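You operate a simulated robot arm through the tools that you are given. There is no shell and no other tool. Be economical: measure what you need, move in short steps, check, and stop when the job is done.

You run a simulated two-armed robot. Do the job below in one go: nothing can be reset, and whatever is moved stays where it is left.

Task
Press the tare button two times. Take the lid off the grey-banded jar and lay it down on the hopper table. Put one of the blue corner guards from the top of the belt on top of the grey reel. Put one of the orange corner guards from the steel table on top of the orange-banded carton. Take the gold small weight from the steel table and leave it on the wooden bench. Any order will do.

The check looks at the end state, three seconds after you hand in, the way a careful person would. Anything else that was tipped, shoved, dropped, spilled or broken makes it a failure. A push-on lid holds only when it is set on centred and level and pressed home; a screw cap is set on level and turned clockwise until tight.

Robot
Two 7-joint arms with two-finger parallel grippers on one trunk, on a base that drives. Base frame: it is fixed to the floor where the robot stands at the start and does not move with it; the origin is under the middle of the robot, x ahead of it, y to its left, z up. Readings come in mm, degrees, newtons and seconds.
The left shoulder is at the start at [47, 182, 1192], the right one opposite. With the tool pointing down near the work surface each hand reaches from about 100 to 480 mm from the robot's upright axis, wherever it stands, measured 20 degrees to its own side. Places, roughly: blue corner guard (6x6x6 cm) [2000, -3300, 500]; grey reel (9x9x6 cm) [2400, -3300, 500]; grey-banded jar (6x6x9 cm) [100, -1600, 900]; orange corner guard (6x6x6 cm) [5400, -5700, 800]; orange-banded carton (12x8x8 cm) [5000, -5800, 800]; small weight [4750, -5750, 750]; tare button [300, -300, 1200]; wooden bench [0, -5300, 800]. Payload 3.91 kg a hand.
Tool frame (each hand has its own): the origin (TCP) lies between the finger pads and is the grasp point; the fingertips stand 30 mm ahead of it; z points along the fingers, y is the line along which they close. Largest opening 110 mm; finger width 20, thickness 10; the body of the gripper, 48 by 112 mm, starts 55 mm behind the TCP.
Orientation is that of the tool frame in the base frame, as a unit quaternion [x, y, z, w]. With the fingers straight down and closing along the base's y, the tool's x points along the base's -x, its y along +y and its z along -z.

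Tools
- The arms move only by the tool jog_arm. It takes "left_deltas", "right_deltas" or both (then of equal length, played together; a hand with none holds still); each is a list that holds one entry, the list of rows, each a list of 7 numbers: the shift along the tool's x, y, z in mm, then the turn, a rotation vector about the tool's x, y, z in degrees, then the closure in counts, from 0 (fully open) to 255 (shut). In form: [[[x, y, z, wx, wy, wz, hand], ...]]. A call has 1 to 8 rows; each row is the pose to reach, as a shift and turn from the pose commanded when the call began, along the tool's axes at that moment. Rows are played at 5 a second. More than 50 mm and 8.6 degrees between two rows, or a gripper value outside its range, and nothing of the call is played. A pose out of reach is approached as far as the arm can. The call stops where the force on the tool passes 40 N (or 10 N more than at its start, if that is more) or the arm is blocked; 0.2 s more then pass. The fingers move at their own pace (about 72 mm/s each) and stop on an object; they squeeze with about 27 N. The grip force told is the motor's: it shows also when the fingers shut on nothing. Time passes only in rows, and 0.2 s behind the last, so rows that repeat a pose let the fingers close. It gives the time, the measured TCP pose, the force on the tool (base axes), the opening and the grip force at its end, in the units of the frame above (readings bear some noise), with the torque about the TCP (base axes, N m) and any sound that the robot's microphone picked up.
- Cameras (640 x 400 px; columns grow to the right, rows downward): "scene" is now at [159.4, -52.1, 1437.9]; the picture's right is [-0.58, -0.81, 0.00], its down [-0.06, 0.04, -1.00] and it looks along [0.81, -0.58, -0.07] (base axes); focal length 214 px, centre (320, 200). "left" rides on the left gripper at [73, -17, -103] in its tool frame; the picture's right is [0.23, 0.97, 0.00], its down [-0.76, 0.18, -0.62] and it looks along [-0.61, 0.14, 0.78] (tool axes); focal length 222 px, centre (320, 200). "right" rides on the right gripper at [72, 17, -103] in its tool frame; the picture's right is [-0.23, 0.97, 0.00], its down [-0.76, -0.18, -0.62] and it looks along [-0.61, -0.14, 0.78] (tool axes); focal length 222 px, centre (320, 200). There is no depth. A picture from a camera that has moved, and an enlarged one, comes with that camera's place and axes in the base frame and with its lens.
- snapshot(camera): a new picture of that camera. No time passes.
- move_column(by): slides the trunk up (or, below 0, down) by that many mm; the arms and the scene camera ride with it, the base frame stays. It gives what a move gives, with no picture.
- steer(legs): drives the robot by 1 to 6 legs, each [ahead, left, turn to the left] in mm, mm and degrees, along the robot's own axes; the way and the turn of a leg run together, so that a leg with both is an arc; at most 1500 mm and 180 degrees a leg. The arms and the cameras ride along, it lands a little off, and it stops where it bumps. It gives what a move gives.
- turn_head(pan, tilt): turns the head with the scene camera to pan (to the left, within 80 degrees either way) and tilt (down, from -29 to 69), counted from straight ahead of the robot. It gives what a move gives.
- close_up(camera, box): a new picture of the part [left, top, right, bottom] of that camera's present view, enlarged. No time passes.
- close_job(): hands the job in; it is judged then, once.

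Work in short steps. Places have to be worked out from the pictures, the camera data and where the tool is seen: move nearer, look again, correct. Check each grasp and each placing, and mend what went wrong. You have 165 turns and 138 pictures in all, those below and enlarged ones among them. Open the grippers and draw the arms clear of the work before you hand the job in, unless the task says otherwise; then end with one line.

The tools are called as a command line: name --argument value ..., lists and objects as JSON in quotes. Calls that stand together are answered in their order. jog_arm: Moves the arms, as the interface text tells. Its arguments: {"type":"object","properties":{"left_deltas":{"type":"array"},"right_deltas":{"type":"array"}},"required":[]} The other tools are called the same way: move_column (by) slides the trunk up or down; steer (legs) drives the base; turn_head (pan, tilt) turns the head that bears the scene camera; snapshot (camera) takes a picture; close_up (camera, box) takes an enlarged picture of a part of a camera's view; close_job () hands the job in.

At the start:

```text
time: 0.0
left_eef_pos: [364.2, -26.4, 1325.7]
left_tool_rot: [0.0, 1.0, -0.001, 0.0]
left_contact_force: [0.2, 0.2, -0.6]
left_moment: [-0.02, 0.01, -0.03]
left_opening: 110.0
left_gripper_force: 0.3
right_eef_pos: [181.4, -239.1, 1413.8]
right_tool_rot: [0.0, 1.0, 0.001, 0.001]
right_contact_force: [0.3, -1.0, 0.1]
right_moment: [0.0, 0.02, 0.01]
right_opening: 110.0
right_gripper_force: 0.0
trunk travel left (down, up): [-450.0, 64.0]
robot x, y, heading: [0.2, -3.5, 0.2]
head pan, tilt: [-35.5, 4.3]
```

scene: 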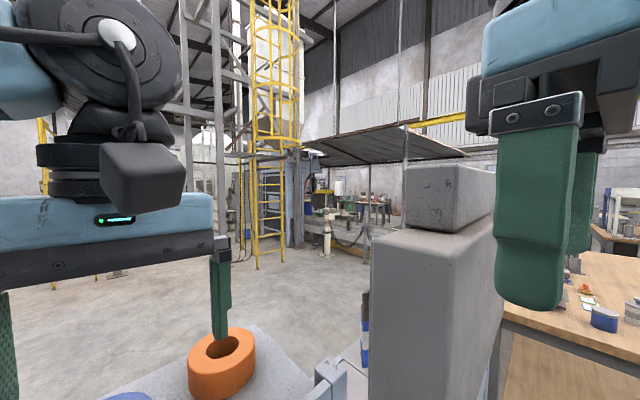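
right: 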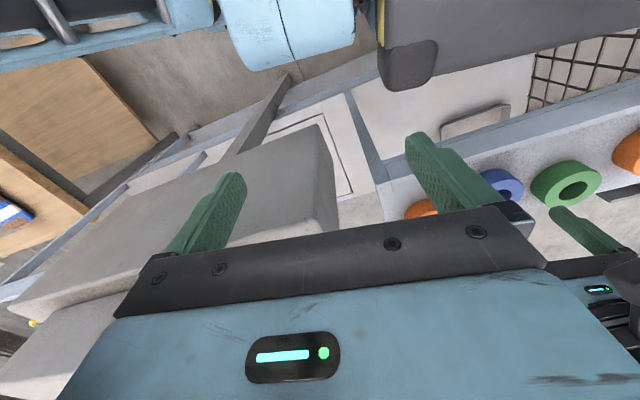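
left: 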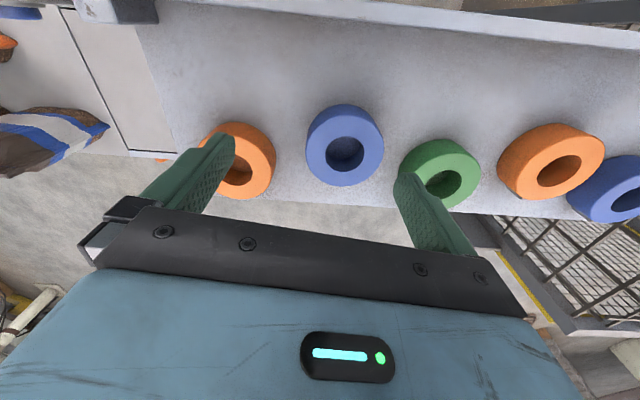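

I don't know yet which item is the tare button, so I turn the head to look down at the area around [300,-300,1200].

turn_head --pan -45 --tilt 40

snapshot --camera "scene"

```text
time: 1.0
left_eef_pos: [364.2, -26.1, 1326.0]
left_tool_rot: [-0.001, 1.0, 0.0, 0.001]
left_contact_force: [0.0, 0.3, 0.4]
left_moment: [-0.02, -0.03, -0.02]
left_opening: 110.1
left_gripper_force: 0.1
right_eef_pos: [180.3, -239.8, 1415.0]
right_tool_rot: [-0.003, 1.0, 0.0, -0.001]
right_contact_force: [6.3, -40.2, -28.4]
right_moment: [3.72, -1.78, 3.42]
right_opening: 110.0
right_gripper_force: 0.1
trunk travel left (down, up): [-450.0, 64.0]
robot x, y, heading: [-1.4, 3.9, -0.0]
head pan, tilt: [-45.0, 40.0]
```

```text
134 pictures are left
camera scene: at [148.4, -64.8, 1402.0], right [-0.72, -0.69, 0.0], down [-0.31, 0.32, -0.9], along [0.62, -0.64, -0.45], focal length 214 px, centre (320, 200)
```

scene: 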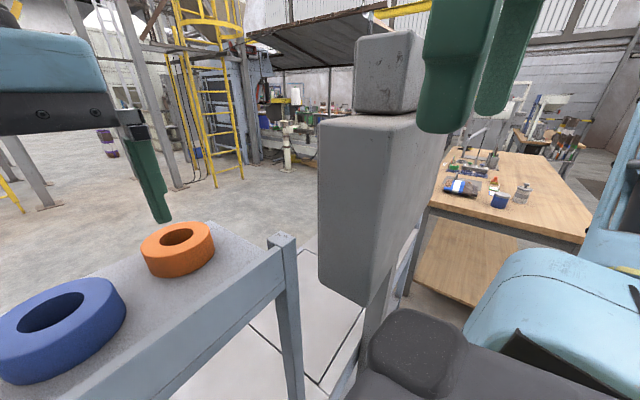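

The right hand reports about 40 N after the head turn, so something is touching it. I turn the head back part way and read the force again.

turn_head --pan -30 --tilt 25

snapshot --camera "right"

snapshot --camera "scene"

```text
time: 1.8
left_eef_pos: [365.4, -26.2, 1326.8]
left_tool_rot: [-0.001, 1.0, 0.0, 0.0]
left_contact_force: [-0.6, 0.5, 0.1]
left_moment: [0.0, 0.01, -0.01]
left_opening: 109.8
left_gripper_force: 0.1
right_eef_pos: [182.3, -238.6, 1414.2]
right_tool_rot: [0.002, 1.0, 0.0, -0.001]
right_contact_force: [39.6, -10.5, -0.4]
right_moment: [1.25, 4.64, -0.44]
right_opening: 109.9
right_gripper_force: 0.0
trunk travel left (down, up): [-450.0, 64.0]
robot x, y, heading: [2.0, -1.6, 0.1]
head pan, tilt: [-30.0, 25.0]
```

```text
133 pictures are left
camera right: at [108.9, -222.1, 1517.9], right [0.23, 0.97, 0.0], down [0.76, -0.18, 0.62], along [0.6, -0.14, -0.78], focal length 222 px, centre (320, 200)
```

right: 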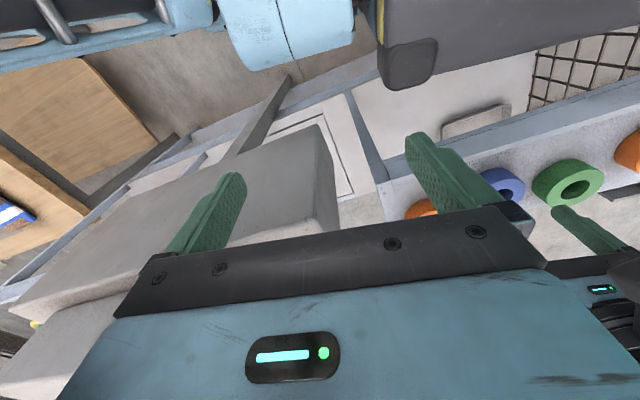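

```text
132 pictures are left
camera scene: at [156.6, -58.0, 1410.9], right [-0.64, -0.77, 0.0], down [-0.28, 0.23, -0.93], along [0.72, -0.59, -0.36], focal length 214 px, centre (320, 200)
```

scene: 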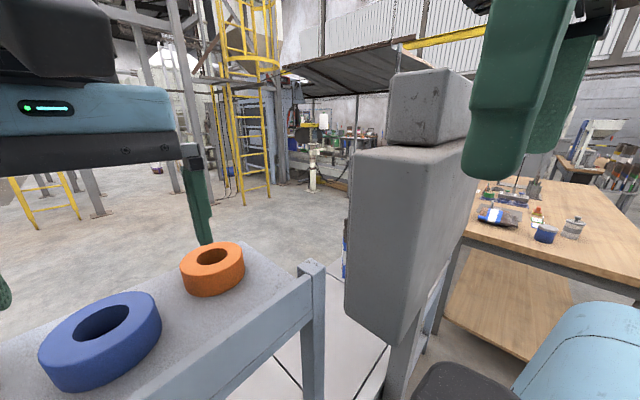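

The grey box close to the right hand is probably the weighing indicator. I enlarge the yellowish spot in the right camera view.

close_up --camera "right" --box '[0, 180, 200, 400]'

close_up --camera "scene" --box '[320, 50, 520, 400]'

```text
1.82 times, centred on (100, 290) of right
camera zoom: at [108.9, -222.1, 1517.9], right [0.23, 0.97, 0.0], down [0.76, -0.18, 0.62], along [0.6, -0.14, -0.78], focal length 404 px, centre (720, 36)
```

zoom: 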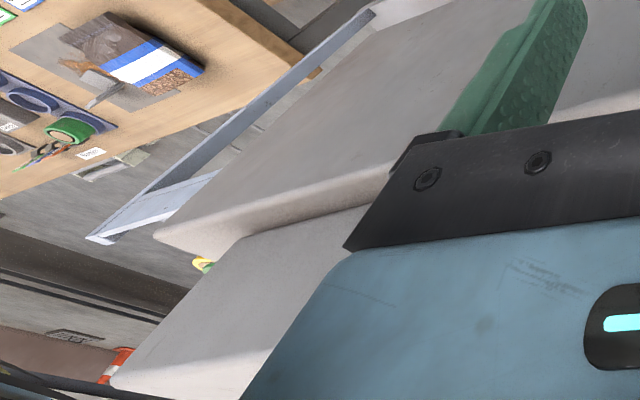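

```text
1.14 times, centred on (420, 225) of scene
camera zoom: at [156.6, -58.0, 1410.9], right [-0.64, -0.77, 0.0], down [-0.28, 0.23, -0.93], along [0.72, -0.59, -0.36], focal length 245 px, centre (206, 171)
```

zoom: 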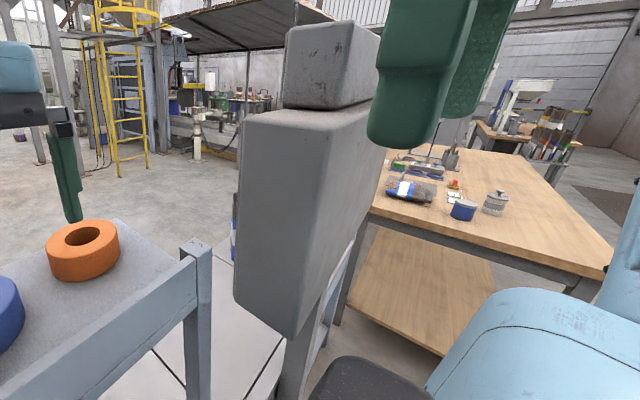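

The robot-facing side of the box is blank, so its front probably faces +x, and I'll have to look at it from that side. First I move the right hand away from the head, outward and up.

jog_arm --right_deltas '[[[0, -20, 0, 0, 0, 0, 0], [10, -50, 0, 0, 0, 0, 0], [10, -80, 0, 0, 0, 0, 0], [10, -80, 0, 0, 0, 0, 0]]]'

turn_head --pan 50 --tilt 25

snapshot --camera "scene"

turn_head --pan 0 --tilt 30

snapshot --camera "scene"

turn_head --pan -75 --tilt 25

snapshot --camera "scene"

```text
time: 2.8
left_eef_pos: [365.5, -25.8, 1327.2]
left_tool_rot: [-0.001, 1.0, -0.001, 0.0]
left_contact_force: [0.7, -0.7, -0.6]
left_moment: [-0.01, 0.0, 0.01]
left_opening: 110.2
left_gripper_force: 0.0
right_eef_pos: [169.7, -318.8, 1414.4]
right_tool_rot: [0.001, 1.0, 0.0, 0.0]
right_contact_force: [0.0, -0.5, 0.9]
right_moment: [0.01, 0.0, -0.01]
right_opening: 110.1
right_gripper_force: 0.0
trunk travel left (down, up): [-450.0, 64.0]
robot x, y, heading: [2.4, 0.8, 0.3]
head pan, tilt: [-30.0, 25.0]
```

```text
time: 4.3
left_eef_pos: [364.0, -26.6, 1326.8]
left_tool_rot: [-0.001, 1.0, -0.001, 0.0]
left_contact_force: [0.7, 0.6, -0.6]
left_moment: [0.01, 0.0, 0.01]
left_opening: 109.9
left_gripper_force: 0.1
right_eef_pos: [169.4, -318.6, 1414.8]
right_tool_rot: [0.0, 1.0, 0.0, 0.0]
right_contact_force: [0.6, 0.0, 0.5]
right_moment: [0.0, -0.01, -0.01]
right_opening: 110.0
right_gripper_force: 0.0
trunk travel left (down, up): [-450.0, 64.0]
robot x, y, heading: [-2.1, 0.9, -0.2]
head pan, tilt: [50.0, 25.0]
```

```text
129 pictures are left
camera scene: at [144.0, 71.5, 1404.4], right [0.77, -0.64, 0.0], down [-0.27, -0.32, -0.91], along [0.58, 0.69, -0.42], focal length 214 px, centre (320, 200)
```

scene: 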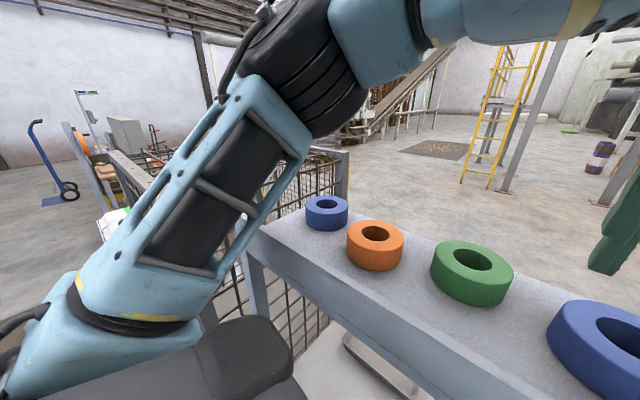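

```text
time: 5.5
left_eef_pos: [366.6, -29.5, 1323.4]
left_tool_rot: [-0.007, 1.0, 0.0, 0.002]
left_contact_force: [26.8, -50.6, -26.1]
left_moment: [6.15, 0.54, 5.5]
left_opening: 110.0
left_gripper_force: 0.1
right_eef_pos: [169.3, -319.0, 1414.6]
right_tool_rot: [0.0, 1.0, 0.0, 0.0]
right_contact_force: [0.2, -0.8, -0.3]
right_moment: [-0.01, 0.02, 0.0]
right_opening: 109.6
right_gripper_force: 0.0
trunk travel left (down, up): [-450.0, 64.0]
robot x, y, heading: [0.7, 1.1, -0.3]
head pan, tilt: [0.0, 30.0]
```

```text
128 pictures are left
camera scene: at [151.8, 63.1, 1399.9], right [0.68, -0.73, 0.0], down [-0.34, -0.32, -0.89], along [0.65, 0.6, -0.47], focal length 214 px, centre (320, 200)
```

scene: 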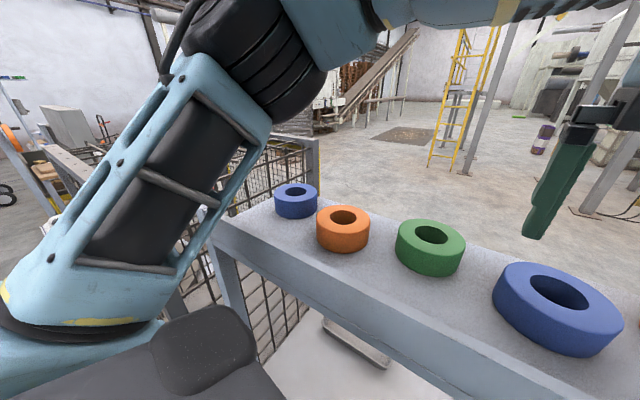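

```text
time: 7.0
left_eef_pos: [366.6, -26.3, 1325.8]
left_tool_rot: [-0.01, 1.0, -0.003, 0.002]
left_contact_force: [45.4, -55.0, 11.1]
left_moment: [6.03, 6.21, 6.17]
left_opening: 110.1
left_gripper_force: 0.0
right_eef_pos: [169.5, -319.2, 1415.2]
right_tool_rot: [0.0, 1.0, 0.0, 0.0]
right_contact_force: [0.2, 0.3, 0.4]
right_moment: [0.01, 0.02, -0.01]
right_opening: 110.0
right_gripper_force: 0.1
trunk travel left (down, up): [-450.0, 64.0]
robot x, y, heading: [2.2, 2.4, 0.1]
head pan, tilt: [-75.0, 25.0]
```

```text
127 pictures are left
camera scene: at [151.8, 63.9, 1402.5], right [0.68, -0.73, 0.0], down [-0.32, -0.3, -0.9], along [0.65, 0.61, -0.44], focal length 214 px, centre (320, 200)
```

scene: 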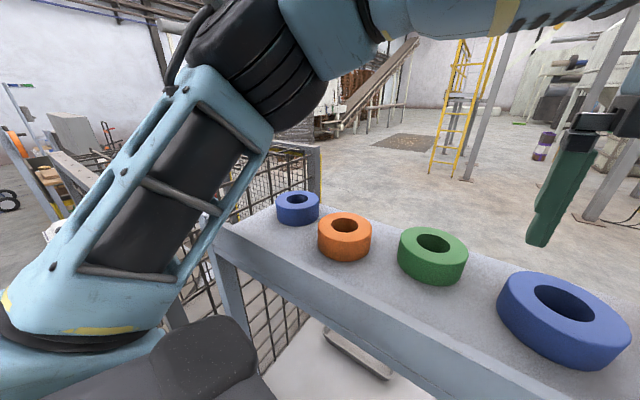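

The head is blocked by the left arm. I move the left hand outward and slightly up so the head can turn.

jog_arm --left_deltas '[[[0, 40, -20, 0, 0, 0, 0], [0, 85, -40, 0, 0, 0, 0], [0, 130, -60, 0, 0, 0, 0], [0, 175, -60, 0, 0, 0, 0], [0, 210, -60, 0, 0, 0, 0]]]'

turn_head --pan -75 --tilt 25

snapshot --camera "scene"

```text
time: 7.4
left_eef_pos: [371.2, 12.4, 1336.4]
left_tool_rot: [-0.012, 1.0, 0.004, 0.0]
left_contact_force: [0.4, 0.0, 0.2]
left_moment: [-0.06, 0.03, 0.02]
left_opening: 109.7
left_gripper_force: 0.2
right_eef_pos: [170.2, -315.6, 1416.3]
right_tool_rot: [0.0, 1.0, -0.001, 0.001]
right_contact_force: [0.1, 0.3, 0.8]
right_moment: [-0.04, 0.04, 0.02]
right_opening: 110.2
right_gripper_force: 0.1
trunk travel left (down, up): [-450.0, 64.0]
robot x, y, heading: [1.2, 1.1, -0.0]
head pan, tilt: [-75.0, 25.0]
stopped in row 2 (left hand): the force on the tool passed its limit at 84 N (the readings are from after the stop); the commanded pose is now the measured one
```

```text
time: 8.0
left_eef_pos: [370.9, 10.0, 1336.1]
left_tool_rot: [-0.013, 1.0, 0.006, 0.0]
left_contact_force: [0.3, 0.1, 0.1]
left_moment: [0.03, -0.02, 0.0]
left_opening: 110.0
left_gripper_force: 0.1
right_eef_pos: [170.4, -318.7, 1415.2]
right_tool_rot: [0.0, 1.0, 0.0, 0.0]
right_contact_force: [0.6, -1.1, -0.3]
right_moment: [0.03, -0.01, 0.03]
right_opening: 109.9
right_gripper_force: 0.0
trunk travel left (down, up): [-450.0, 64.0]
robot x, y, heading: [-2.6, 0.2, -0.2]
head pan, tilt: [-75.0, 25.0]
```

```text
126 pictures are left
camera scene: at [109.0, -88.2, 1404.3], right [-0.97, -0.26, 0.0], down [-0.11, 0.41, -0.91], along [0.23, -0.88, -0.42], focal length 214 px, centre (320, 200)
```

scene: 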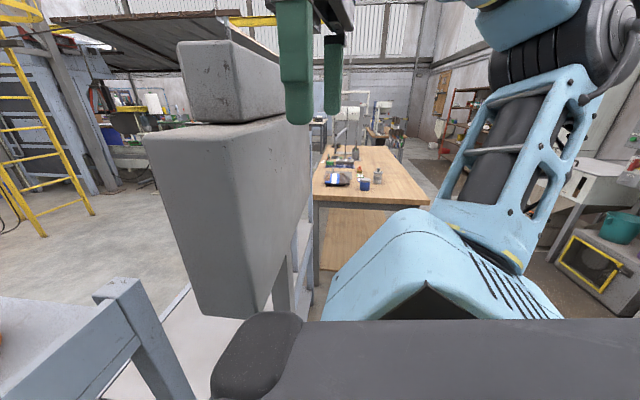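

The head is free. I finish moving the left hand outward while watching for contact.

jog_arm --left_deltas '[[[0, 30, -10, 0, 0, 0, 0], [0, 70, -20, 0, 0, 0, 0], [0, 110, -30, 0, 0, 0, 0], [0, 150, -30, 0, 0, 0, 0]]]'

turn_head --pan 0 --tilt 30

snapshot --camera "scene"

```text
time: 9.0
left_eef_pos: [365.9, 161.2, 1367.1]
left_tool_rot: [-0.012, 1.0, 0.005, 0.001]
left_contact_force: [0.8, 0.2, 0.2]
left_moment: [0.0, 0.03, 0.0]
left_opening: 110.0
left_gripper_force: 0.1
right_eef_pos: [169.8, -317.8, 1416.1]
right_tool_rot: [0.0, 1.0, -0.001, 0.0]
right_contact_force: [-0.1, 0.6, 0.3]
right_moment: [0.01, -0.01, 0.0]
right_opening: 110.1
right_gripper_force: 0.0
trunk travel left (down, up): [-450.0, 64.0]
robot x, y, heading: [-0.2, 3.5, -0.1]
head pan, tilt: [-75.0, 25.0]
```

```text
time: 10.5
left_eef_pos: [366.3, 157.9, 1369.0]
left_tool_rot: [-0.012, 1.0, 0.006, -0.001]
left_contact_force: [-0.4, 0.4, -1.0]
left_moment: [0.0, 0.0, 0.0]
left_opening: 110.0
left_gripper_force: 0.0
right_eef_pos: [169.5, -320.6, 1416.0]
right_tool_rot: [0.0, 1.0, 0.0, 0.0]
right_contact_force: [-0.2, 0.4, 0.4]
right_moment: [0.0, -0.01, 0.0]
right_opening: 110.1
right_gripper_force: 0.1
trunk travel left (down, up): [-450.0, 64.0]
robot x, y, heading: [0.7, -1.3, -0.0]
head pan, tilt: [0.0, 30.0]
```

```text
125 pictures are left
camera scene: at [175.2, 0.9, 1396.4], right [0.0, -1.0, 0.0], down [-0.5, 0.0, -0.87], along [0.87, 0.0, -0.5], focal length 214 px, centre (320, 200)
```

scene: 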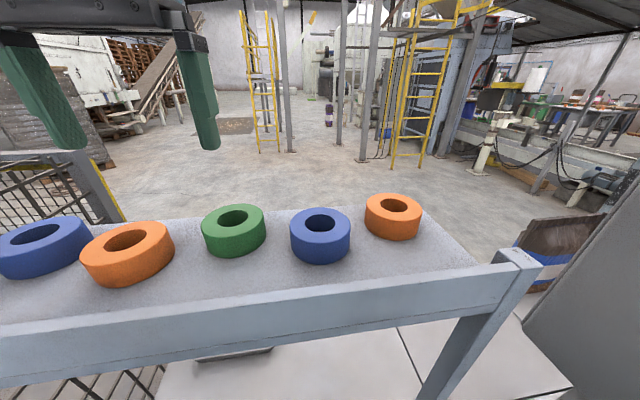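

I'm boxed in by the rack ahead and the indicator on the right. I back off a little, then turn right and look around.

steer --legs '[[-250, 0, 0]]'

turn_head --pan -78 --tilt 25

snapshot --camera "scene"

```text
time: 12.3
left_eef_pos: [118.0, 158.0, 1368.6]
left_tool_rot: [-0.013, 1.0, 0.005, 0.0]
left_contact_force: [-1.0, 0.2, -0.9]
left_moment: [0.01, 0.0, 0.02]
left_opening: 110.0
left_gripper_force: 0.1
right_eef_pos: [-78.8, -319.9, 1415.2]
right_tool_rot: [0.001, 1.0, 0.0, 0.0]
right_contact_force: [0.0, 0.7, -0.1]
right_moment: [-0.02, 0.01, 0.01]
right_opening: 110.2
right_gripper_force: 0.2
trunk travel left (down, up): [-450.0, 64.0]
robot x, y, heading: [-249.5, -2.5, -0.3]
head pan, tilt: [0.0, 30.0]
```

```text
time: 13.8
left_eef_pos: [117.5, 158.3, 1367.6]
left_tool_rot: [-0.013, 1.0, 0.006, -0.001]
left_contact_force: [-0.2, -0.8, -0.3]
left_moment: [0.02, -0.01, 0.0]
left_opening: 110.4
left_gripper_force: 0.1
right_eef_pos: [-79.3, -318.8, 1415.7]
right_tool_rot: [0.001, 1.0, -0.001, 0.0]
right_contact_force: [-0.2, 0.7, 0.1]
right_moment: [0.03, -0.06, -0.02]
right_opening: 109.9
right_gripper_force: 0.1
trunk travel left (down, up): [-450.0, 64.0]
robot x, y, heading: [-247.9, 3.3, 0.1]
head pan, tilt: [-78.0, 25.0]
```

```text
124 pictures are left
camera scene: at [-145.0, -89.1, 1404.3], right [-0.98, -0.21, 0.0], down [-0.09, 0.41, -0.91], along [0.19, -0.89, -0.42], focal length 214 px, centre (320, 200)
```

scene: 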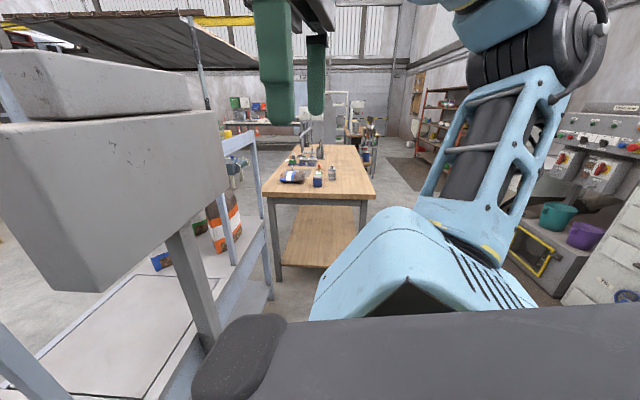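

There is a low white deck with sacks and the indicator on a post. I slide right in the aisle to see the indicator's other faces.

steer --legs '[[-100, -700, 0]]'

turn_head --pan 10 --tilt 20

snapshot --camera "scene"

turn_head --pan -70 --tilt 30

snapshot --camera "scene"

```text
time: 20.3
left_eef_pos: [14.6, -535.9, 1367.7]
left_tool_rot: [-0.011, 1.0, 0.006, 0.0]
left_contact_force: [0.0, -0.5, 0.3]
left_moment: [0.0, 0.02, 0.02]
left_opening: 109.8
left_gripper_force: 0.0
right_eef_pos: [-184.6, -1012.1, 1414.8]
right_tool_rot: [0.003, 1.0, 0.0, -0.001]
right_contact_force: [-0.1, -0.2, 0.3]
right_moment: [0.0, 0.02, 0.03]
right_opening: 109.9
right_gripper_force: 0.1
trunk travel left (down, up): [-450.0, 64.0]
robot x, y, heading: [-350.6, -689.9, -0.3]
head pan, tilt: [-78.0, 25.0]
```

```text
time: 21.9
left_eef_pos: [15.6, -536.7, 1367.3]
left_tool_rot: [-0.01, 1.0, 0.006, 0.0]
left_contact_force: [0.4, 0.0, -1.1]
left_moment: [0.0, -0.02, -0.01]
left_opening: 109.8
left_gripper_force: 0.1
right_eef_pos: [-183.4, -1013.4, 1413.9]
right_tool_rot: [0.003, 1.0, -0.001, 0.0]
right_contact_force: [0.4, -0.5, 0.0]
right_moment: [0.01, -0.01, 0.0]
right_opening: 109.9
right_gripper_force: 0.1
trunk travel left (down, up): [-450.0, 64.0]
robot x, y, heading: [-350.5, -690.6, -0.3]
head pan, tilt: [10.0, 20.0]
```

```text
123 pictures are left
camera scene: at [-175.2, -676.8, 1412.4], right [0.17, -0.99, 0.0], down [-0.34, -0.06, -0.94], along [0.93, 0.16, -0.34], focal length 214 px, centre (320, 200)
```

scene: 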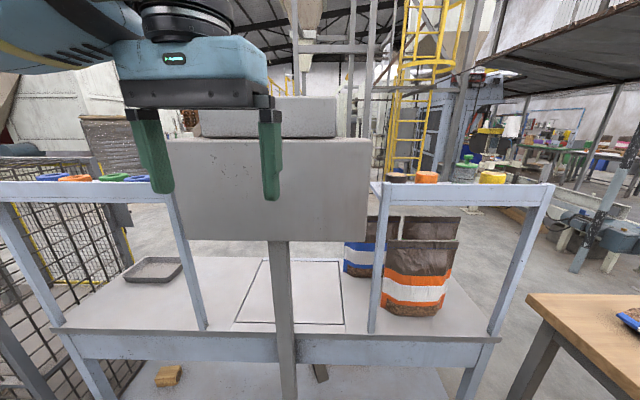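

```text
time: 23.5
left_eef_pos: [15.8, -536.6, 1367.1]
left_tool_rot: [-0.011, 1.0, 0.006, 0.0]
left_contact_force: [-0.1, 0.1, -0.1]
left_moment: [0.0, -0.01, 0.02]
left_opening: 110.0
left_gripper_force: 0.0
right_eef_pos: [-183.6, -1012.5, 1415.0]
right_tool_rot: [0.003, 1.0, 0.0, 0.0]
right_contact_force: [-0.1, 0.6, -1.1]
right_moment: [0.0, -0.02, 0.0]
right_opening: 110.0
right_gripper_force: 0.2
trunk travel left (down, up): [-450.0, 64.0]
robot x, y, heading: [-350.2, -692.6, -0.2]
head pan, tilt: [-70.0, 30.0]
```

```text
122 pictures are left
camera scene: at [-236.4, -777.5, 1396.4], right [-0.94, -0.34, 0.0], down [-0.17, 0.47, -0.87], along [0.29, -0.81, -0.5], focal length 214 px, centre (320, 200)
```

scene: 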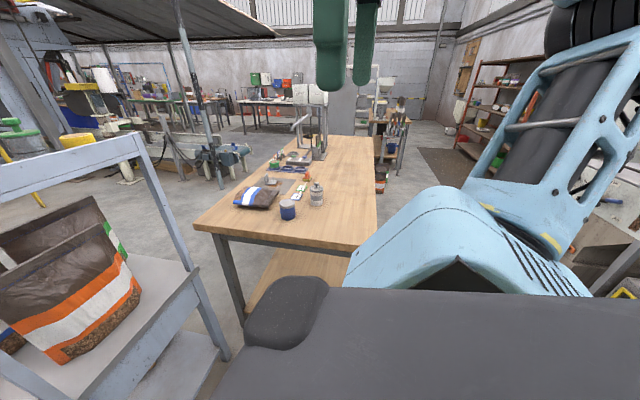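

The indicator faces +x, away from the aisle, so the left hand must reach around it from the rack position. I drive back to the start place.

steer --legs '[[0, 690, 0], [330, 0, 0]]'

turn_head --pan -20 --tilt 25

```text
time: 31.7
left_eef_pos: [344.9, 150.9, 1368.1]
left_tool_rot: [-0.011, 1.0, 0.006, 0.001]
left_contact_force: [-0.6, 1.0, -1.7]
left_moment: [0.01, 0.0, -0.01]
left_opening: 109.9
left_gripper_force: 0.1
right_eef_pos: [145.1, -325.3, 1416.0]
right_tool_rot: [0.003, 1.0, 0.001, 0.0]
right_contact_force: [-0.4, 0.1, -0.3]
right_moment: [0.02, 0.01, 0.05]
right_opening: 109.9
right_gripper_force: 0.1
trunk travel left (down, up): [-450.0, 64.0]
robot x, y, heading: [-20.9, -5.1, -0.4]
head pan, tilt: [-70.0, 30.0]
```

```text
time: 32.9
left_eef_pos: [345.6, 151.7, 1368.4]
left_tool_rot: [-0.011, 1.0, 0.007, 0.0]
left_contact_force: [-0.2, 0.3, 0.2]
left_moment: [0.01, 0.02, -0.02]
left_opening: 110.2
left_gripper_force: 0.1
right_eef_pos: [145.9, -325.9, 1415.2]
right_tool_rot: [0.003, 1.0, 0.0, 0.001]
right_contact_force: [-0.5, -0.3, 0.0]
right_moment: [-0.05, -0.02, -0.03]
right_opening: 109.9
right_gripper_force: 0.0
trunk travel left (down, up): [-450.0, 64.0]
robot x, y, heading: [-23.2, -7.4, -0.0]
head pan, tilt: [-20.0, 25.0]
```

I rotate the left wrist so the fingers will point toward -y with the camera on the +x side, starting with the outward-pointing part of the turn.

jog_arm --left_deltas '[[[-10, 0, -5, 0, -6, 6, 255], [-20, 0, -10, 0, -12, 12, 255], [-30, 0, -15, 0, -18, 18, 255], [-40, 0, -20, 0, -24, 24, 255], [-50, 0, -25, 0, -30, 30, 255], [-60, 0, -30, 0, -36, 36, 255], [-70, 0, -35, 0, -42, 42, 255], [-80, 0, -40, 0, -48, 48, 255]]]'

snapshot --camera "scene"

```text
time: 34.7
left_eef_pos: [407.2, 149.5, 1421.9]
left_tool_rot: [0.39, 0.828, 0.015, 0.403]
left_contact_force: [0.2, 0.3, -1.5]
left_moment: [-0.08, -0.04, -0.08]
left_opening: 0.0
left_gripper_force: 26.4
right_eef_pos: [130.9, -329.6, 1417.6]
right_tool_rot: [0.001, 1.0, 0.002, 0.006]
right_contact_force: [-0.4, 0.4, -0.3]
right_moment: [0.0, 0.02, 0.01]
right_opening: 110.1
right_gripper_force: 0.0
trunk travel left (down, up): [-450.0, 64.0]
robot x, y, heading: [-23.7, -6.9, -0.5]
head pan, tilt: [-20.0, 25.0]
```

```text
121 pictures are left
camera scene: at [133.9, -41.3, 1407.4], right [-0.34, -0.94, -0.01], down [-0.39, 0.15, -0.91], along [0.85, -0.31, -0.42], focal length 214 px, centre (320, 200)
```

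scene: 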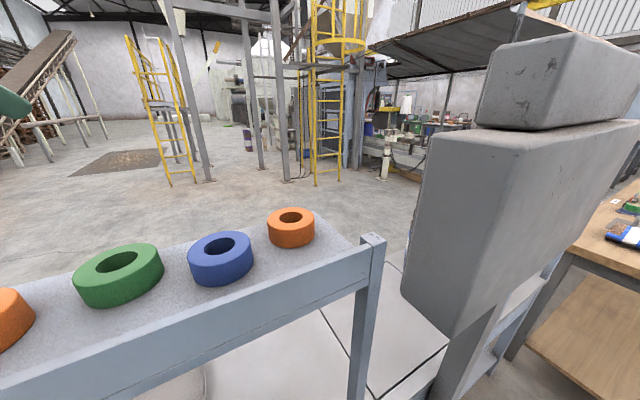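

The wrist turn works. I continue it while moving the hand ahead and to the right, above the rack.

jog_arm --left_deltas '[[[-15, -9, 10, 0, -6, 6, 255], [-29, -18, 19, 0, -12, 12, 255], [-44, -27, 29, 0, -18, 18, 255], [-58, -36, 39, 0, -24, 24, 255], [-73, -45, 48, 0, -30, 30, 255], [-88, -54, 58, 0, -36, 36, 255], [-102, -63, 68, 0, -42, 42, 255], [-117, -72, 77, 0, -48, 48, 255]]]'

snapshot --camera "left"

```text
time: 36.5
left_eef_pos: [469.1, -7.2, 1384.6]
left_tool_rot: [0.645, 0.405, 0.011, 0.648]
left_contact_force: [1.3, 0.7, -0.3]
left_moment: [-0.04, 0.02, -0.06]
left_opening: 0.2
left_gripper_force: 27.4
left hand out of reach, approached as far as the arm can: row 3, 4, 5, 6, 7, 8
right_eef_pos: [149.0, -324.0, 1414.7]
right_tool_rot: [0.002, 1.0, 0.0, -0.002]
right_contact_force: [0.9, 1.1, -0.4]
right_moment: [0.0, 0.02, -0.05]
right_opening: 110.2
right_gripper_force: 0.0
trunk travel left (down, up): [-450.0, 64.0]
robot x, y, heading: [-25.6, -6.3, -0.1]
head pan, tilt: [-20.0, 25.0]
```

```text
120 pictures are left
camera left: at [453.8, 114.8, 1350.0], right [0.65, 0.29, 0.71], down [-0.76, 0.14, 0.64], along [0.09, -0.95, 0.31], focal length 222 px, centre (320, 200)
```

left: 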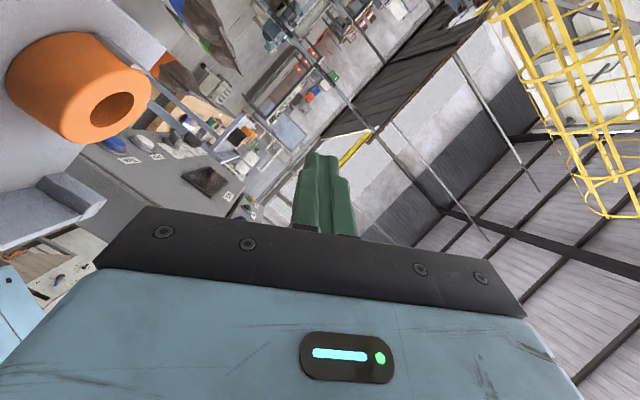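

The left camera seems to catch the indicator's front at a grazing angle. I enlarge it.

close_up --camera "left" --box '[60, 60, 300, 230]'

```text
2.35 times, centred on (180, 145) of left
camera zoom: at [453.8, 114.8, 1350.0], right [0.65, 0.29, 0.71], down [-0.76, 0.14, 0.64], along [0.09, -0.95, 0.31], focal length 523 px, centre (649, 329)
```

zoom: 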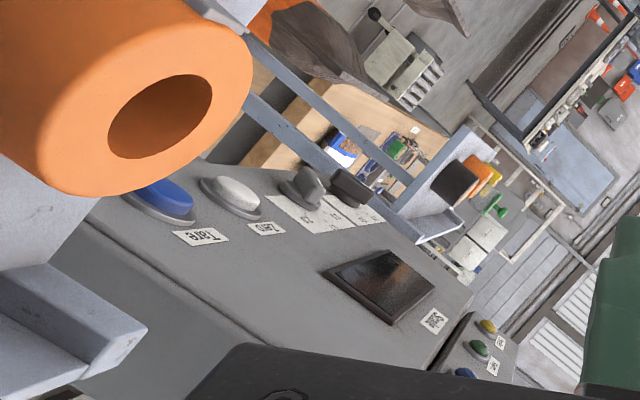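

I check the two labels.

close_up --camera "left" --box '[95, 120, 215, 195]'

```text
5.33 times, centred on (155, 158) of left
camera zoom: at [453.8, 114.8, 1350.0], right [0.65, 0.29, 0.71], down [-0.76, 0.14, 0.64], along [0.09, -0.95, 0.31], focal length 1185 px, centre (1200, 427)
```

zoom: 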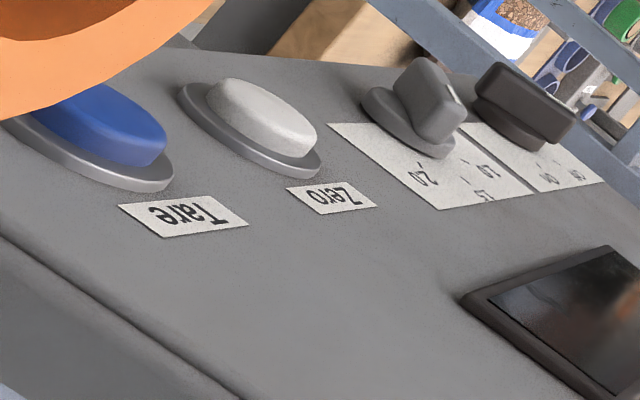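

Blue is Tare, low near the box's +y edge, at about [350,-280,1190] and level with the shelf top. I tilt the left tool mostly down, keep the camera on its outer side and pull it toward +y. Then the base can turn right 45°.

jog_arm --left_deltas '[[[11, 2, -25, 7.2, 1.5, 2.2, 255], [22, 4, -50, 14.5, 3, 4.3, 255], [33, 6, -74, 21.7, 4.6, 6.5, 255], [44, 8, -98, 29, 6.1, 8.7, 255], [54, 10, -123, 36.2, 7.6, 10.9, 255], [65, 12, -147, 43.5, 9.2, 13, 255], [76, 13, -172, 50.7, 10.7, 15.2, 255], [76, 13, -172, 50.7, 10.7, 15.2, 255]]]'

turn_head --pan 10 --tilt 30

snapshot --camera "scene"

```text
time: 38.3
left_eef_pos: [422.1, -15.3, 1270.4]
left_tool_rot: [0.736, 0.392, 0.008, 0.551]
left_contact_force: [0.2, 0.9, 0.0]
left_moment: [0.04, 0.0, 0.03]
left_opening: 0.0
left_gripper_force: 26.9
left hand out of reach, approached as far as the arm can: row 1, 2, 3, 4, 5, 6, 7, 8
right_eef_pos: [145.2, -326.1, 1415.4]
right_tool_rot: [0.003, 1.0, 0.001, 0.0]
right_contact_force: [0.7, -0.5, -0.8]
right_moment: [-0.01, -0.01, 0.02]
right_opening: 109.9
right_gripper_force: 0.0
trunk travel left (down, up): [-450.0, 64.0]
robot x, y, heading: [-20.3, -3.9, -0.3]
head pan, tilt: [-20.0, 25.0]
```

```text
time: 39.2
left_eef_pos: [423.7, -16.3, 1270.9]
left_tool_rot: [0.736, 0.392, 0.009, 0.552]
left_contact_force: [0.6, -0.1, 0.6]
left_moment: [0.01, -0.02, 0.0]
left_opening: 0.0
left_gripper_force: 26.8
right_eef_pos: [145.1, -325.1, 1415.7]
right_tool_rot: [0.003, 1.0, 0.0, -0.001]
right_contact_force: [0.9, 0.4, -0.3]
right_moment: [0.01, 0.01, 0.03]
right_opening: 110.0
right_gripper_force: 0.0
trunk travel left (down, up): [-450.0, 64.0]
robot x, y, heading: [-22.5, -6.3, -0.0]
head pan, tilt: [10.0, 30.0]
```

```text
117 pictures are left
camera scene: at [151.4, 10.3, 1396.4], right [0.17, -0.99, 0.0], down [-0.49, -0.08, -0.87], along [0.85, 0.15, -0.5], focal length 214 px, centre (320, 200)
```

scene: 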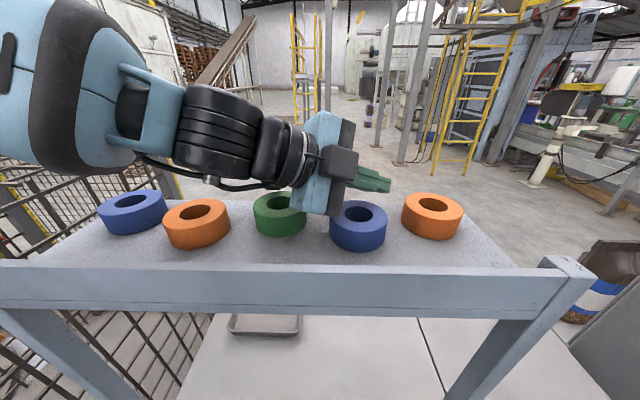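

The wrist has hit a limit and the hand sits low over the rings. I lift it straight up and unwind the wrist. Then I'll use the natural pose (fingers pointing right and down) with the base turned about 60° to the right.

jog_arm --left_deltas '[[[-17, 33, -16, 0, 0, 0, 255], [-34, 65, -31, 0, 0, 0, 255], [-48, 93, -45, 1.2, 2.4, -7.9, 255], [-44, 95, -70, 2.5, 4.8, -15.8, 255], [-40, 95, -95, 3.7, 7.3, -23.7, 255], [-36, 95, -120, 5, 9.7, -31.6, 255], [-32, 95, -145, 6.2, 12.1, -39.5, 255], [-28, 95, -170, 7.5, 14.5, -47.4, 255]]]'

```text
time: 41.2
left_eef_pos: [373.1, 123.6, 1379.6]
left_tool_rot: [0.53, 0.76, -0.091, 0.365]
left_contact_force: [0.7, 0.3, 0.5]
left_moment: [0.02, -0.01, 0.0]
left_opening: 0.0
left_gripper_force: 26.9
left hand out of reach, approached as far as the arm can: row 1, 2, 3, 4, 5, 6, 7
right_eef_pos: [120.8, -294.9, 1420.4]
right_tool_rot: [-0.012, 1.0, -0.009, 0.008]
right_contact_force: [0.6, -0.1, -0.2]
right_moment: [-0.04, -0.01, 0.01]
right_opening: 110.1
right_gripper_force: 0.2
trunk travel left (down, up): [-450.0, 64.0]
robot x, y, heading: [-25.0, 2.4, 1.2]
head pan, tilt: [10.0, 30.0]
stopped in row 8 (left hand): the arm was blocked; the commanded pose is now the measured one
```

The arm reports blocked. I take a look.

turn_head --pan 35 --tilt 25

snapshot --camera "scene"

```text
time: 42.1
left_eef_pos: [373.2, 125.9, 1381.2]
left_tool_rot: [0.529, 0.76, -0.093, 0.365]
left_contact_force: [0.1, 0.1, -0.6]
left_moment: [0.0, -0.01, -0.03]
left_opening: 0.0
left_gripper_force: 26.9
right_eef_pos: [119.6, -295.2, 1424.1]
right_tool_rot: [-0.01, 1.0, -0.01, 0.011]
right_contact_force: [-0.2, 0.5, -0.8]
right_moment: [0.0, -0.01, 0.01]
right_opening: 109.9
right_gripper_force: 0.0
trunk travel left (down, up): [-450.0, 64.0]
robot x, y, heading: [-26.7, -2.3, 0.9]
head pan, tilt: [35.0, 25.0]
```

```text
116 pictures are left
camera scene: at [102.5, 76.1, 1406.6], right [0.59, -0.81, 0.03], down [-0.32, -0.26, -0.91], along [0.74, 0.53, -0.41], focal length 214 px, centre (320, 200)
```

scene: 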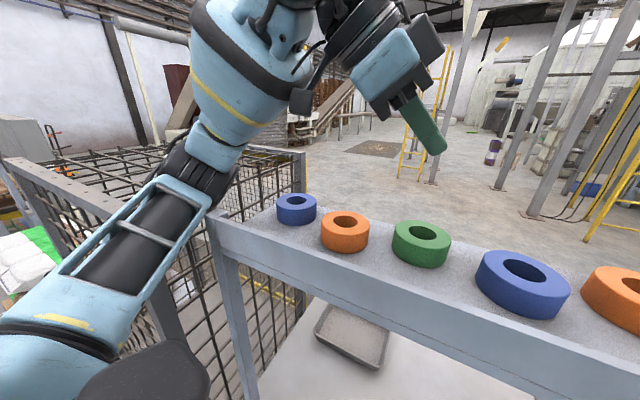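

The left elbow presses against the rack post and the robot is leaning. I back away to relieve it.

steer --legs '[[-200, 0, 0]]'

snapshot --camera "scene"

```text
time: 43.7
left_eef_pos: [205.7, 92.5, 1368.1]
left_tool_rot: [0.54, 0.761, -0.099, 0.346]
left_contact_force: [0.1, 0.4, -0.5]
left_moment: [-0.04, 0.03, -0.01]
left_opening: 0.1
left_gripper_force: 26.8
right_eef_pos: [-51.4, -318.4, 1415.3]
right_tool_rot: [-0.004, 1.0, -0.002, -0.002]
right_contact_force: [0.9, -0.2, 0.4]
right_moment: [0.0, 0.01, 0.01]
right_opening: 110.1
right_gripper_force: 0.2
trunk travel left (down, up): [-450.0, 64.0]
robot x, y, heading: [-226.7, -1.9, 0.4]
head pan, tilt: [35.0, 25.0]
```

```text
115 pictures are left
camera scene: at [-63.9, 52.5, 1403.8], right [0.58, -0.81, 0.0], down [-0.35, -0.25, -0.91], along [0.74, 0.53, -0.42], focal length 214 px, centre (320, 200)
```

scene: 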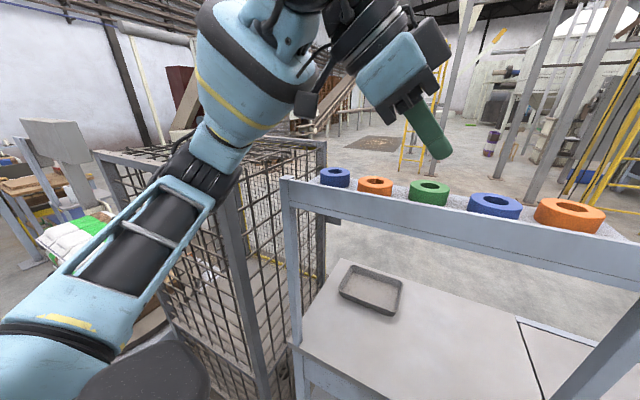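

Nothing was displaced. I raise the column for elbow clearance and set the left wrist to the natural pose (pointing right and down), well ahead and to the left.

move_column --by 60

jog_arm --left_deltas '[[[19, 14, -7, 2.1, 1.8, -7.9, 255], [38, 28, -14, 4.2, 3.6, -15.8, 255], [57, 41, -21, 6.3, 5.4, -23.7, 255], [75, 55, -28, 8.4, 7.2, -31.6, 255], [94, 69, -34, 10.5, 9, -39.5, 255], [113, 83, -41, 12.5, 10.7, -47.4, 255], [132, 96, -48, 14.6, 12.4, -55.3, 255], [150, 110, -55, 16.7, 14.1, -63.2, 255]]]'

snapshot --camera "scene"

```text
time: 44.7
left_eef_pos: [133.5, 91.4, 1498.3]
left_tool_rot: [0.546, 0.726, -0.048, 0.414]
left_contact_force: [0.2, -1.1, -0.7]
left_moment: [-0.05, 0.0, 0.0]
left_opening: 0.0
left_gripper_force: 27.1
right_eef_pos: [-50.1, -321.2, 1474.2]
right_tool_rot: [-0.004, 1.0, -0.002, -0.002]
right_contact_force: [-1.0, -0.6, -0.7]
right_moment: [0.0, 0.08, -0.03]
right_opening: 109.7
right_gripper_force: 0.1
trunk travel left (down, up): [-510.0, 4.0]
robot x, y, heading: [-224.0, -7.0, 0.5]
head pan, tilt: [35.0, 25.0]
```

```text
time: 46.5
left_eef_pos: [185.4, 277.8, 1478.4]
left_tool_rot: [0.14, 0.932, -0.293, 0.161]
left_contact_force: [0.6, 0.7, -0.1]
left_moment: [-0.04, 0.04, -0.03]
left_opening: 0.2
left_gripper_force: 26.6
right_eef_pos: [-52.1, -320.4, 1475.1]
right_tool_rot: [-0.004, 1.0, -0.002, -0.001]
right_contact_force: [0.6, 1.0, -0.8]
right_moment: [-0.01, -0.01, 0.0]
right_opening: 109.8
right_gripper_force: 0.1
trunk travel left (down, up): [-510.0, 4.0]
robot x, y, heading: [-223.4, -3.1, 0.6]
head pan, tilt: [35.0, 25.0]
```

```text
114 pictures are left
camera scene: at [-135.0, 51.0, 1473.6], right [0.58, -0.81, 0.0], down [-0.34, -0.25, -0.91], along [0.74, 0.53, -0.42], focal length 214 px, centre (320, 200)
```

scene: 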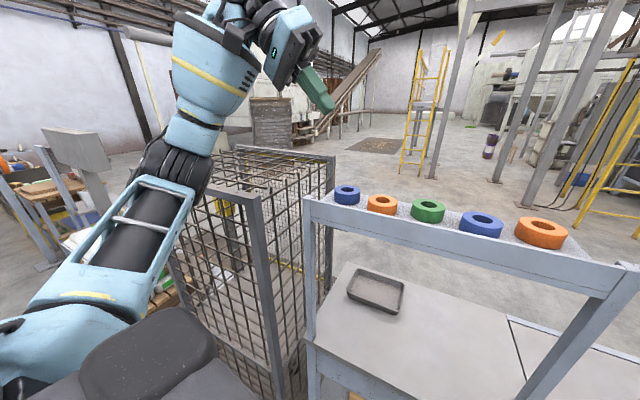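

The pose is good. I drive ahead to about (-50, 30), still facing +x, then look.

steer --legs '[[170, 35, 0]]'

snapshot --camera "scene"

```text
time: 48.0
left_eef_pos: [351.3, 311.3, 1480.1]
left_tool_rot: [0.141, 0.932, -0.292, 0.162]
left_contact_force: [-0.4, 0.4, 0.6]
left_moment: [0.0, -0.01, 0.0]
left_opening: 0.0
left_gripper_force: 27.2
right_eef_pos: [112.6, -285.5, 1475.3]
right_tool_rot: [-0.004, 1.0, -0.001, 0.001]
right_contact_force: [-0.3, 0.3, -0.6]
right_moment: [0.0, -0.03, 0.03]
right_opening: 110.1
right_gripper_force: 0.0
trunk travel left (down, up): [-510.0, 4.0]
robot x, y, heading: [-55.9, 26.3, 0.3]
head pan, tilt: [35.0, 25.0]
```

```text
113 pictures are left
camera scene: at [31.6, 85.8, 1474.0], right [0.58, -0.81, 0.0], down [-0.34, -0.24, -0.91], along [0.74, 0.53, -0.42], focal length 214 px, centre (320, 200)
```

scene: 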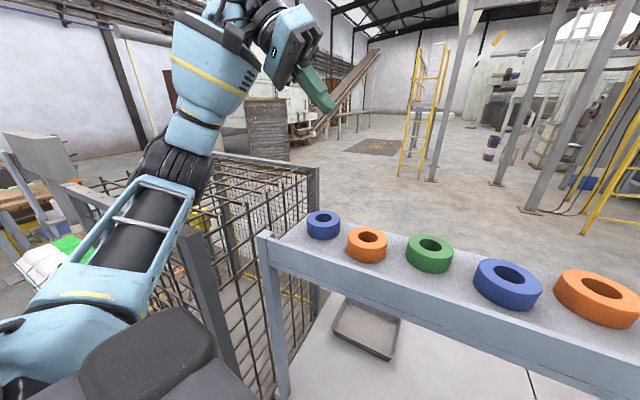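

It is clear. I turn right in two steps and check the elbow against the rings.

steer --legs '[[0, 0, -30]]'

snapshot --camera "scene"

```text
time: 49.9
left_eef_pos: [438.3, 71.6, 1477.7]
left_tool_rot: [0.378, 0.864, -0.324, 0.081]
left_contact_force: [-1.2, -0.1, -0.2]
left_moment: [0.0, 0.0, -0.02]
left_opening: 0.0
left_gripper_force: 26.6
right_eef_pos: [-64.7, -329.8, 1474.5]
right_tool_rot: [0.253, 0.967, -0.001, -0.002]
right_contact_force: [-0.1, -0.1, 0.5]
right_moment: [-0.01, -0.04, -0.02]
right_opening: 109.7
right_gripper_force: 0.1
trunk travel left (down, up): [-510.0, 4.0]
robot x, y, heading: [-57.4, 30.8, -29.5]
head pan, tilt: [35.0, 25.0]
```

```text
112 pictures are left
camera scene: at [48.2, 34.1, 1473.6], right [0.1, -1.0, 0.0], down [-0.42, -0.04, -0.91], along [0.9, 0.09, -0.42], focal length 214 px, centre (320, 200)
```

scene: 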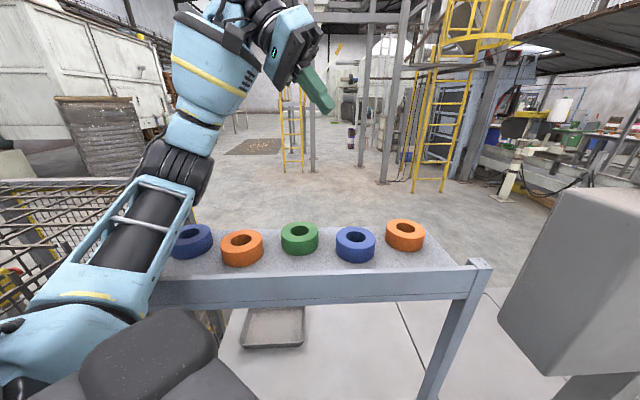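

It is still clear, so I turn another 22°.

steer --legs '[[0, 0, -22]]'

snapshot --camera "scene"

snapshot --camera "left"

```text
time: 51.5
left_eef_pos: [415.9, -116.8, 1479.4]
left_tool_rot: [0.535, 0.776, -0.334, 0.018]
left_contact_force: [0.3, -0.8, 0.5]
left_moment: [0.01, 0.02, 0.01]
left_opening: 0.0
left_gripper_force: 27.2
right_eef_pos: [-200.9, -299.1, 1475.2]
right_tool_rot: [0.434, 0.901, -0.001, -0.002]
right_contact_force: [0.4, 1.3, -0.3]
right_moment: [0.02, -0.03, -0.03]
right_opening: 110.0
right_gripper_force: 0.0
trunk travel left (down, up): [-510.0, 4.0]
robot x, y, heading: [-57.7, 27.7, -51.4]
head pan, tilt: [35.0, 25.0]
```

```text
111 pictures are left
camera scene: at [41.1, -5.3, 1473.6], right [-0.28, -0.96, 0.0], down [-0.41, 0.12, -0.91], along [0.87, -0.26, -0.42], focal length 214 px, centre (320, 200)
```

scene: 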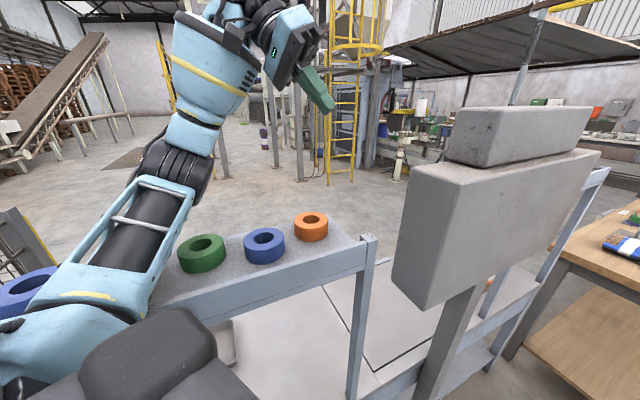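

```text
110 pictures are left
camera left: at [406.0, -6.6, 1540.3], right [0.72, 0.39, -0.57], down [0.68, -0.25, 0.69], along [0.12, -0.89, -0.44], focal length 222 px, centre (320, 200)
```

left: 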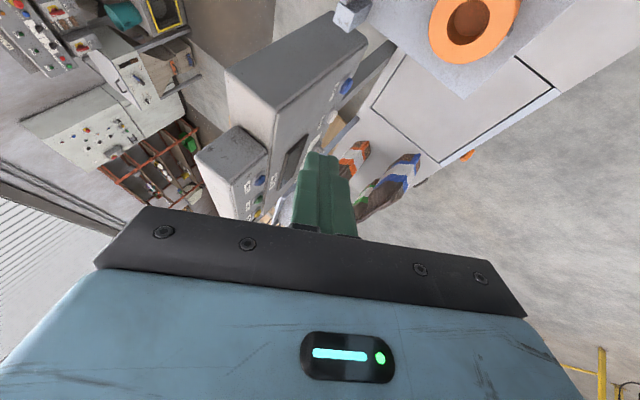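

Triangulating two views puts the Tare cap at [344,-312,1175]. I tilt the tool 28° further so the fingertips lead toward the face and the body stays off it, and descend part way to [436,-237,1299].

jog_arm --left_deltas '[[[-6, 14, 33, 4.7, 0, 0, 255], [-12, 27, 66, 9.3, 0, 0, 255], [-18, 41, 99, 14, 0, 0, 255], [-25, 55, 132, 18.7, 0, 0, 255], [-31, 68, 165, 23.3, 0, 0, 255], [-37, 82, 197, 28, 0, 0, 255], [-37, 82, 197, 28, 0, 0, 255]]]'

snapshot --camera "scene"

snapshot --camera "left"

```text
time: 52.7
left_eef_pos: [403.5, -183.2, 1451.6]
left_tool_rot: [0.564, 0.652, -0.506, 0.018]
left_contact_force: [-0.4, -0.2, 0.9]
left_moment: [0.03, -0.03, -0.01]
left_opening: 0.0
left_gripper_force: 27.7
right_eef_pos: [-216.2, -293.7, 1476.6]
right_tool_rot: [0.432, 0.902, -0.001, 0.007]
right_contact_force: [-0.3, 0.3, -0.6]
right_moment: [0.01, -0.07, -0.01]
right_opening: 110.1
right_gripper_force: 0.0
trunk travel left (down, up): [-510.0, 4.0]
robot x, y, heading: [-57.4, 34.7, -51.1]
head pan, tilt: [35.0, 25.0]
stopped in row 6 (left hand): the arm was blocked; the commanded pose is now the measured one
```

```text
109 pictures are left
camera scene: at [24.0, 1.6, 1476.0], right [-0.28, -0.96, 0.0], down [-0.39, 0.12, -0.91], along [0.88, -0.25, -0.41], focal length 214 px, centre (320, 200)
```

scene: 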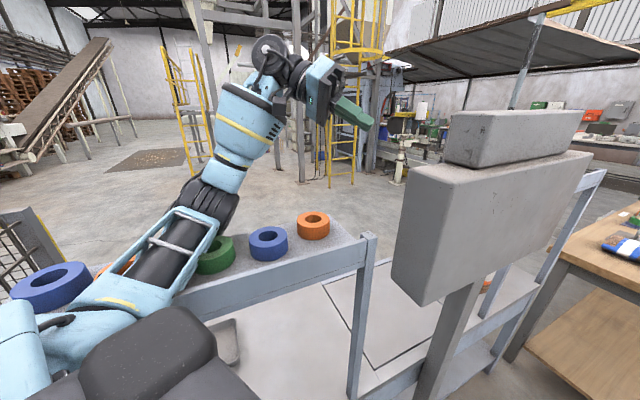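

```text
108 pictures are left
camera left: at [421.7, -57.5, 1469.6], right [0.65, 0.02, -0.76], down [0.75, -0.15, 0.64], along [-0.1, -0.99, -0.11], focal length 222 px, centre (320, 200)
```

left: 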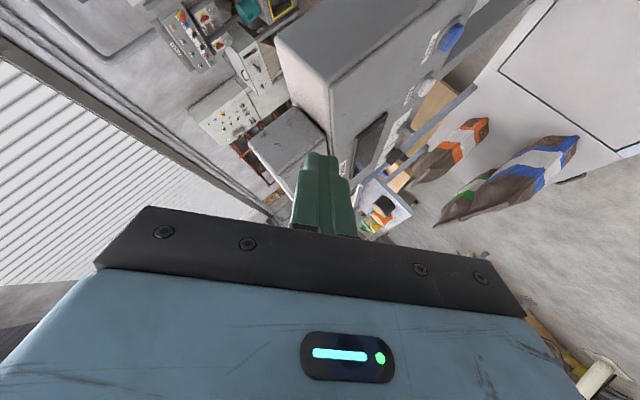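

The robot leans again: the upper arm bears on the shelf as the elbow drops. I lift the hand back first, then move the base back and right so the elbow stays off the shelf.

jog_arm --left_deltas '[[[0, -18, -25, 0, 0, 0, 255], [0, -36, -50, 0, 0, 0, 255], [0, -54, -75, 0, 0, 0, 255], [0, -54, -75, 0, 0, 0, 255]]]'

snapshot --camera "scene"

```text
time: 53.7
left_eef_pos: [426.1, -143.8, 1494.7]
left_tool_rot: [0.559, 0.658, -0.504, -0.009]
left_contact_force: [0.2, -1.2, 0.2]
left_moment: [0.0, -0.02, 0.02]
left_opening: 0.1
left_gripper_force: 26.7
right_eef_pos: [-198.7, -302.8, 1472.8]
right_tool_rot: [0.434, 0.901, 0.0, -0.003]
right_contact_force: [0.2, 0.6, -0.4]
right_moment: [0.04, -0.01, 0.01]
right_opening: 109.9
right_gripper_force: 0.1
trunk travel left (down, up): [-510.0, 4.0]
robot x, y, heading: [-56.3, 31.3, -51.4]
head pan, tilt: [35.0, 25.0]
```

```text
107 pictures are left
camera scene: at [42.1, -7.2, 1472.7], right [-0.28, -0.96, 0.0], down [-0.4, 0.12, -0.91], along [0.87, -0.26, -0.42], focal length 214 px, centre (320, 200)
```

scene: 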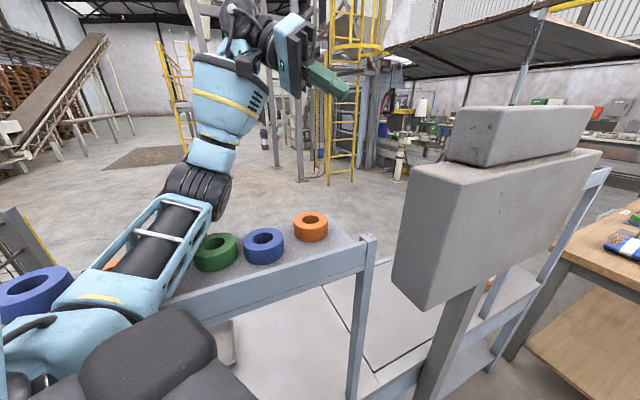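

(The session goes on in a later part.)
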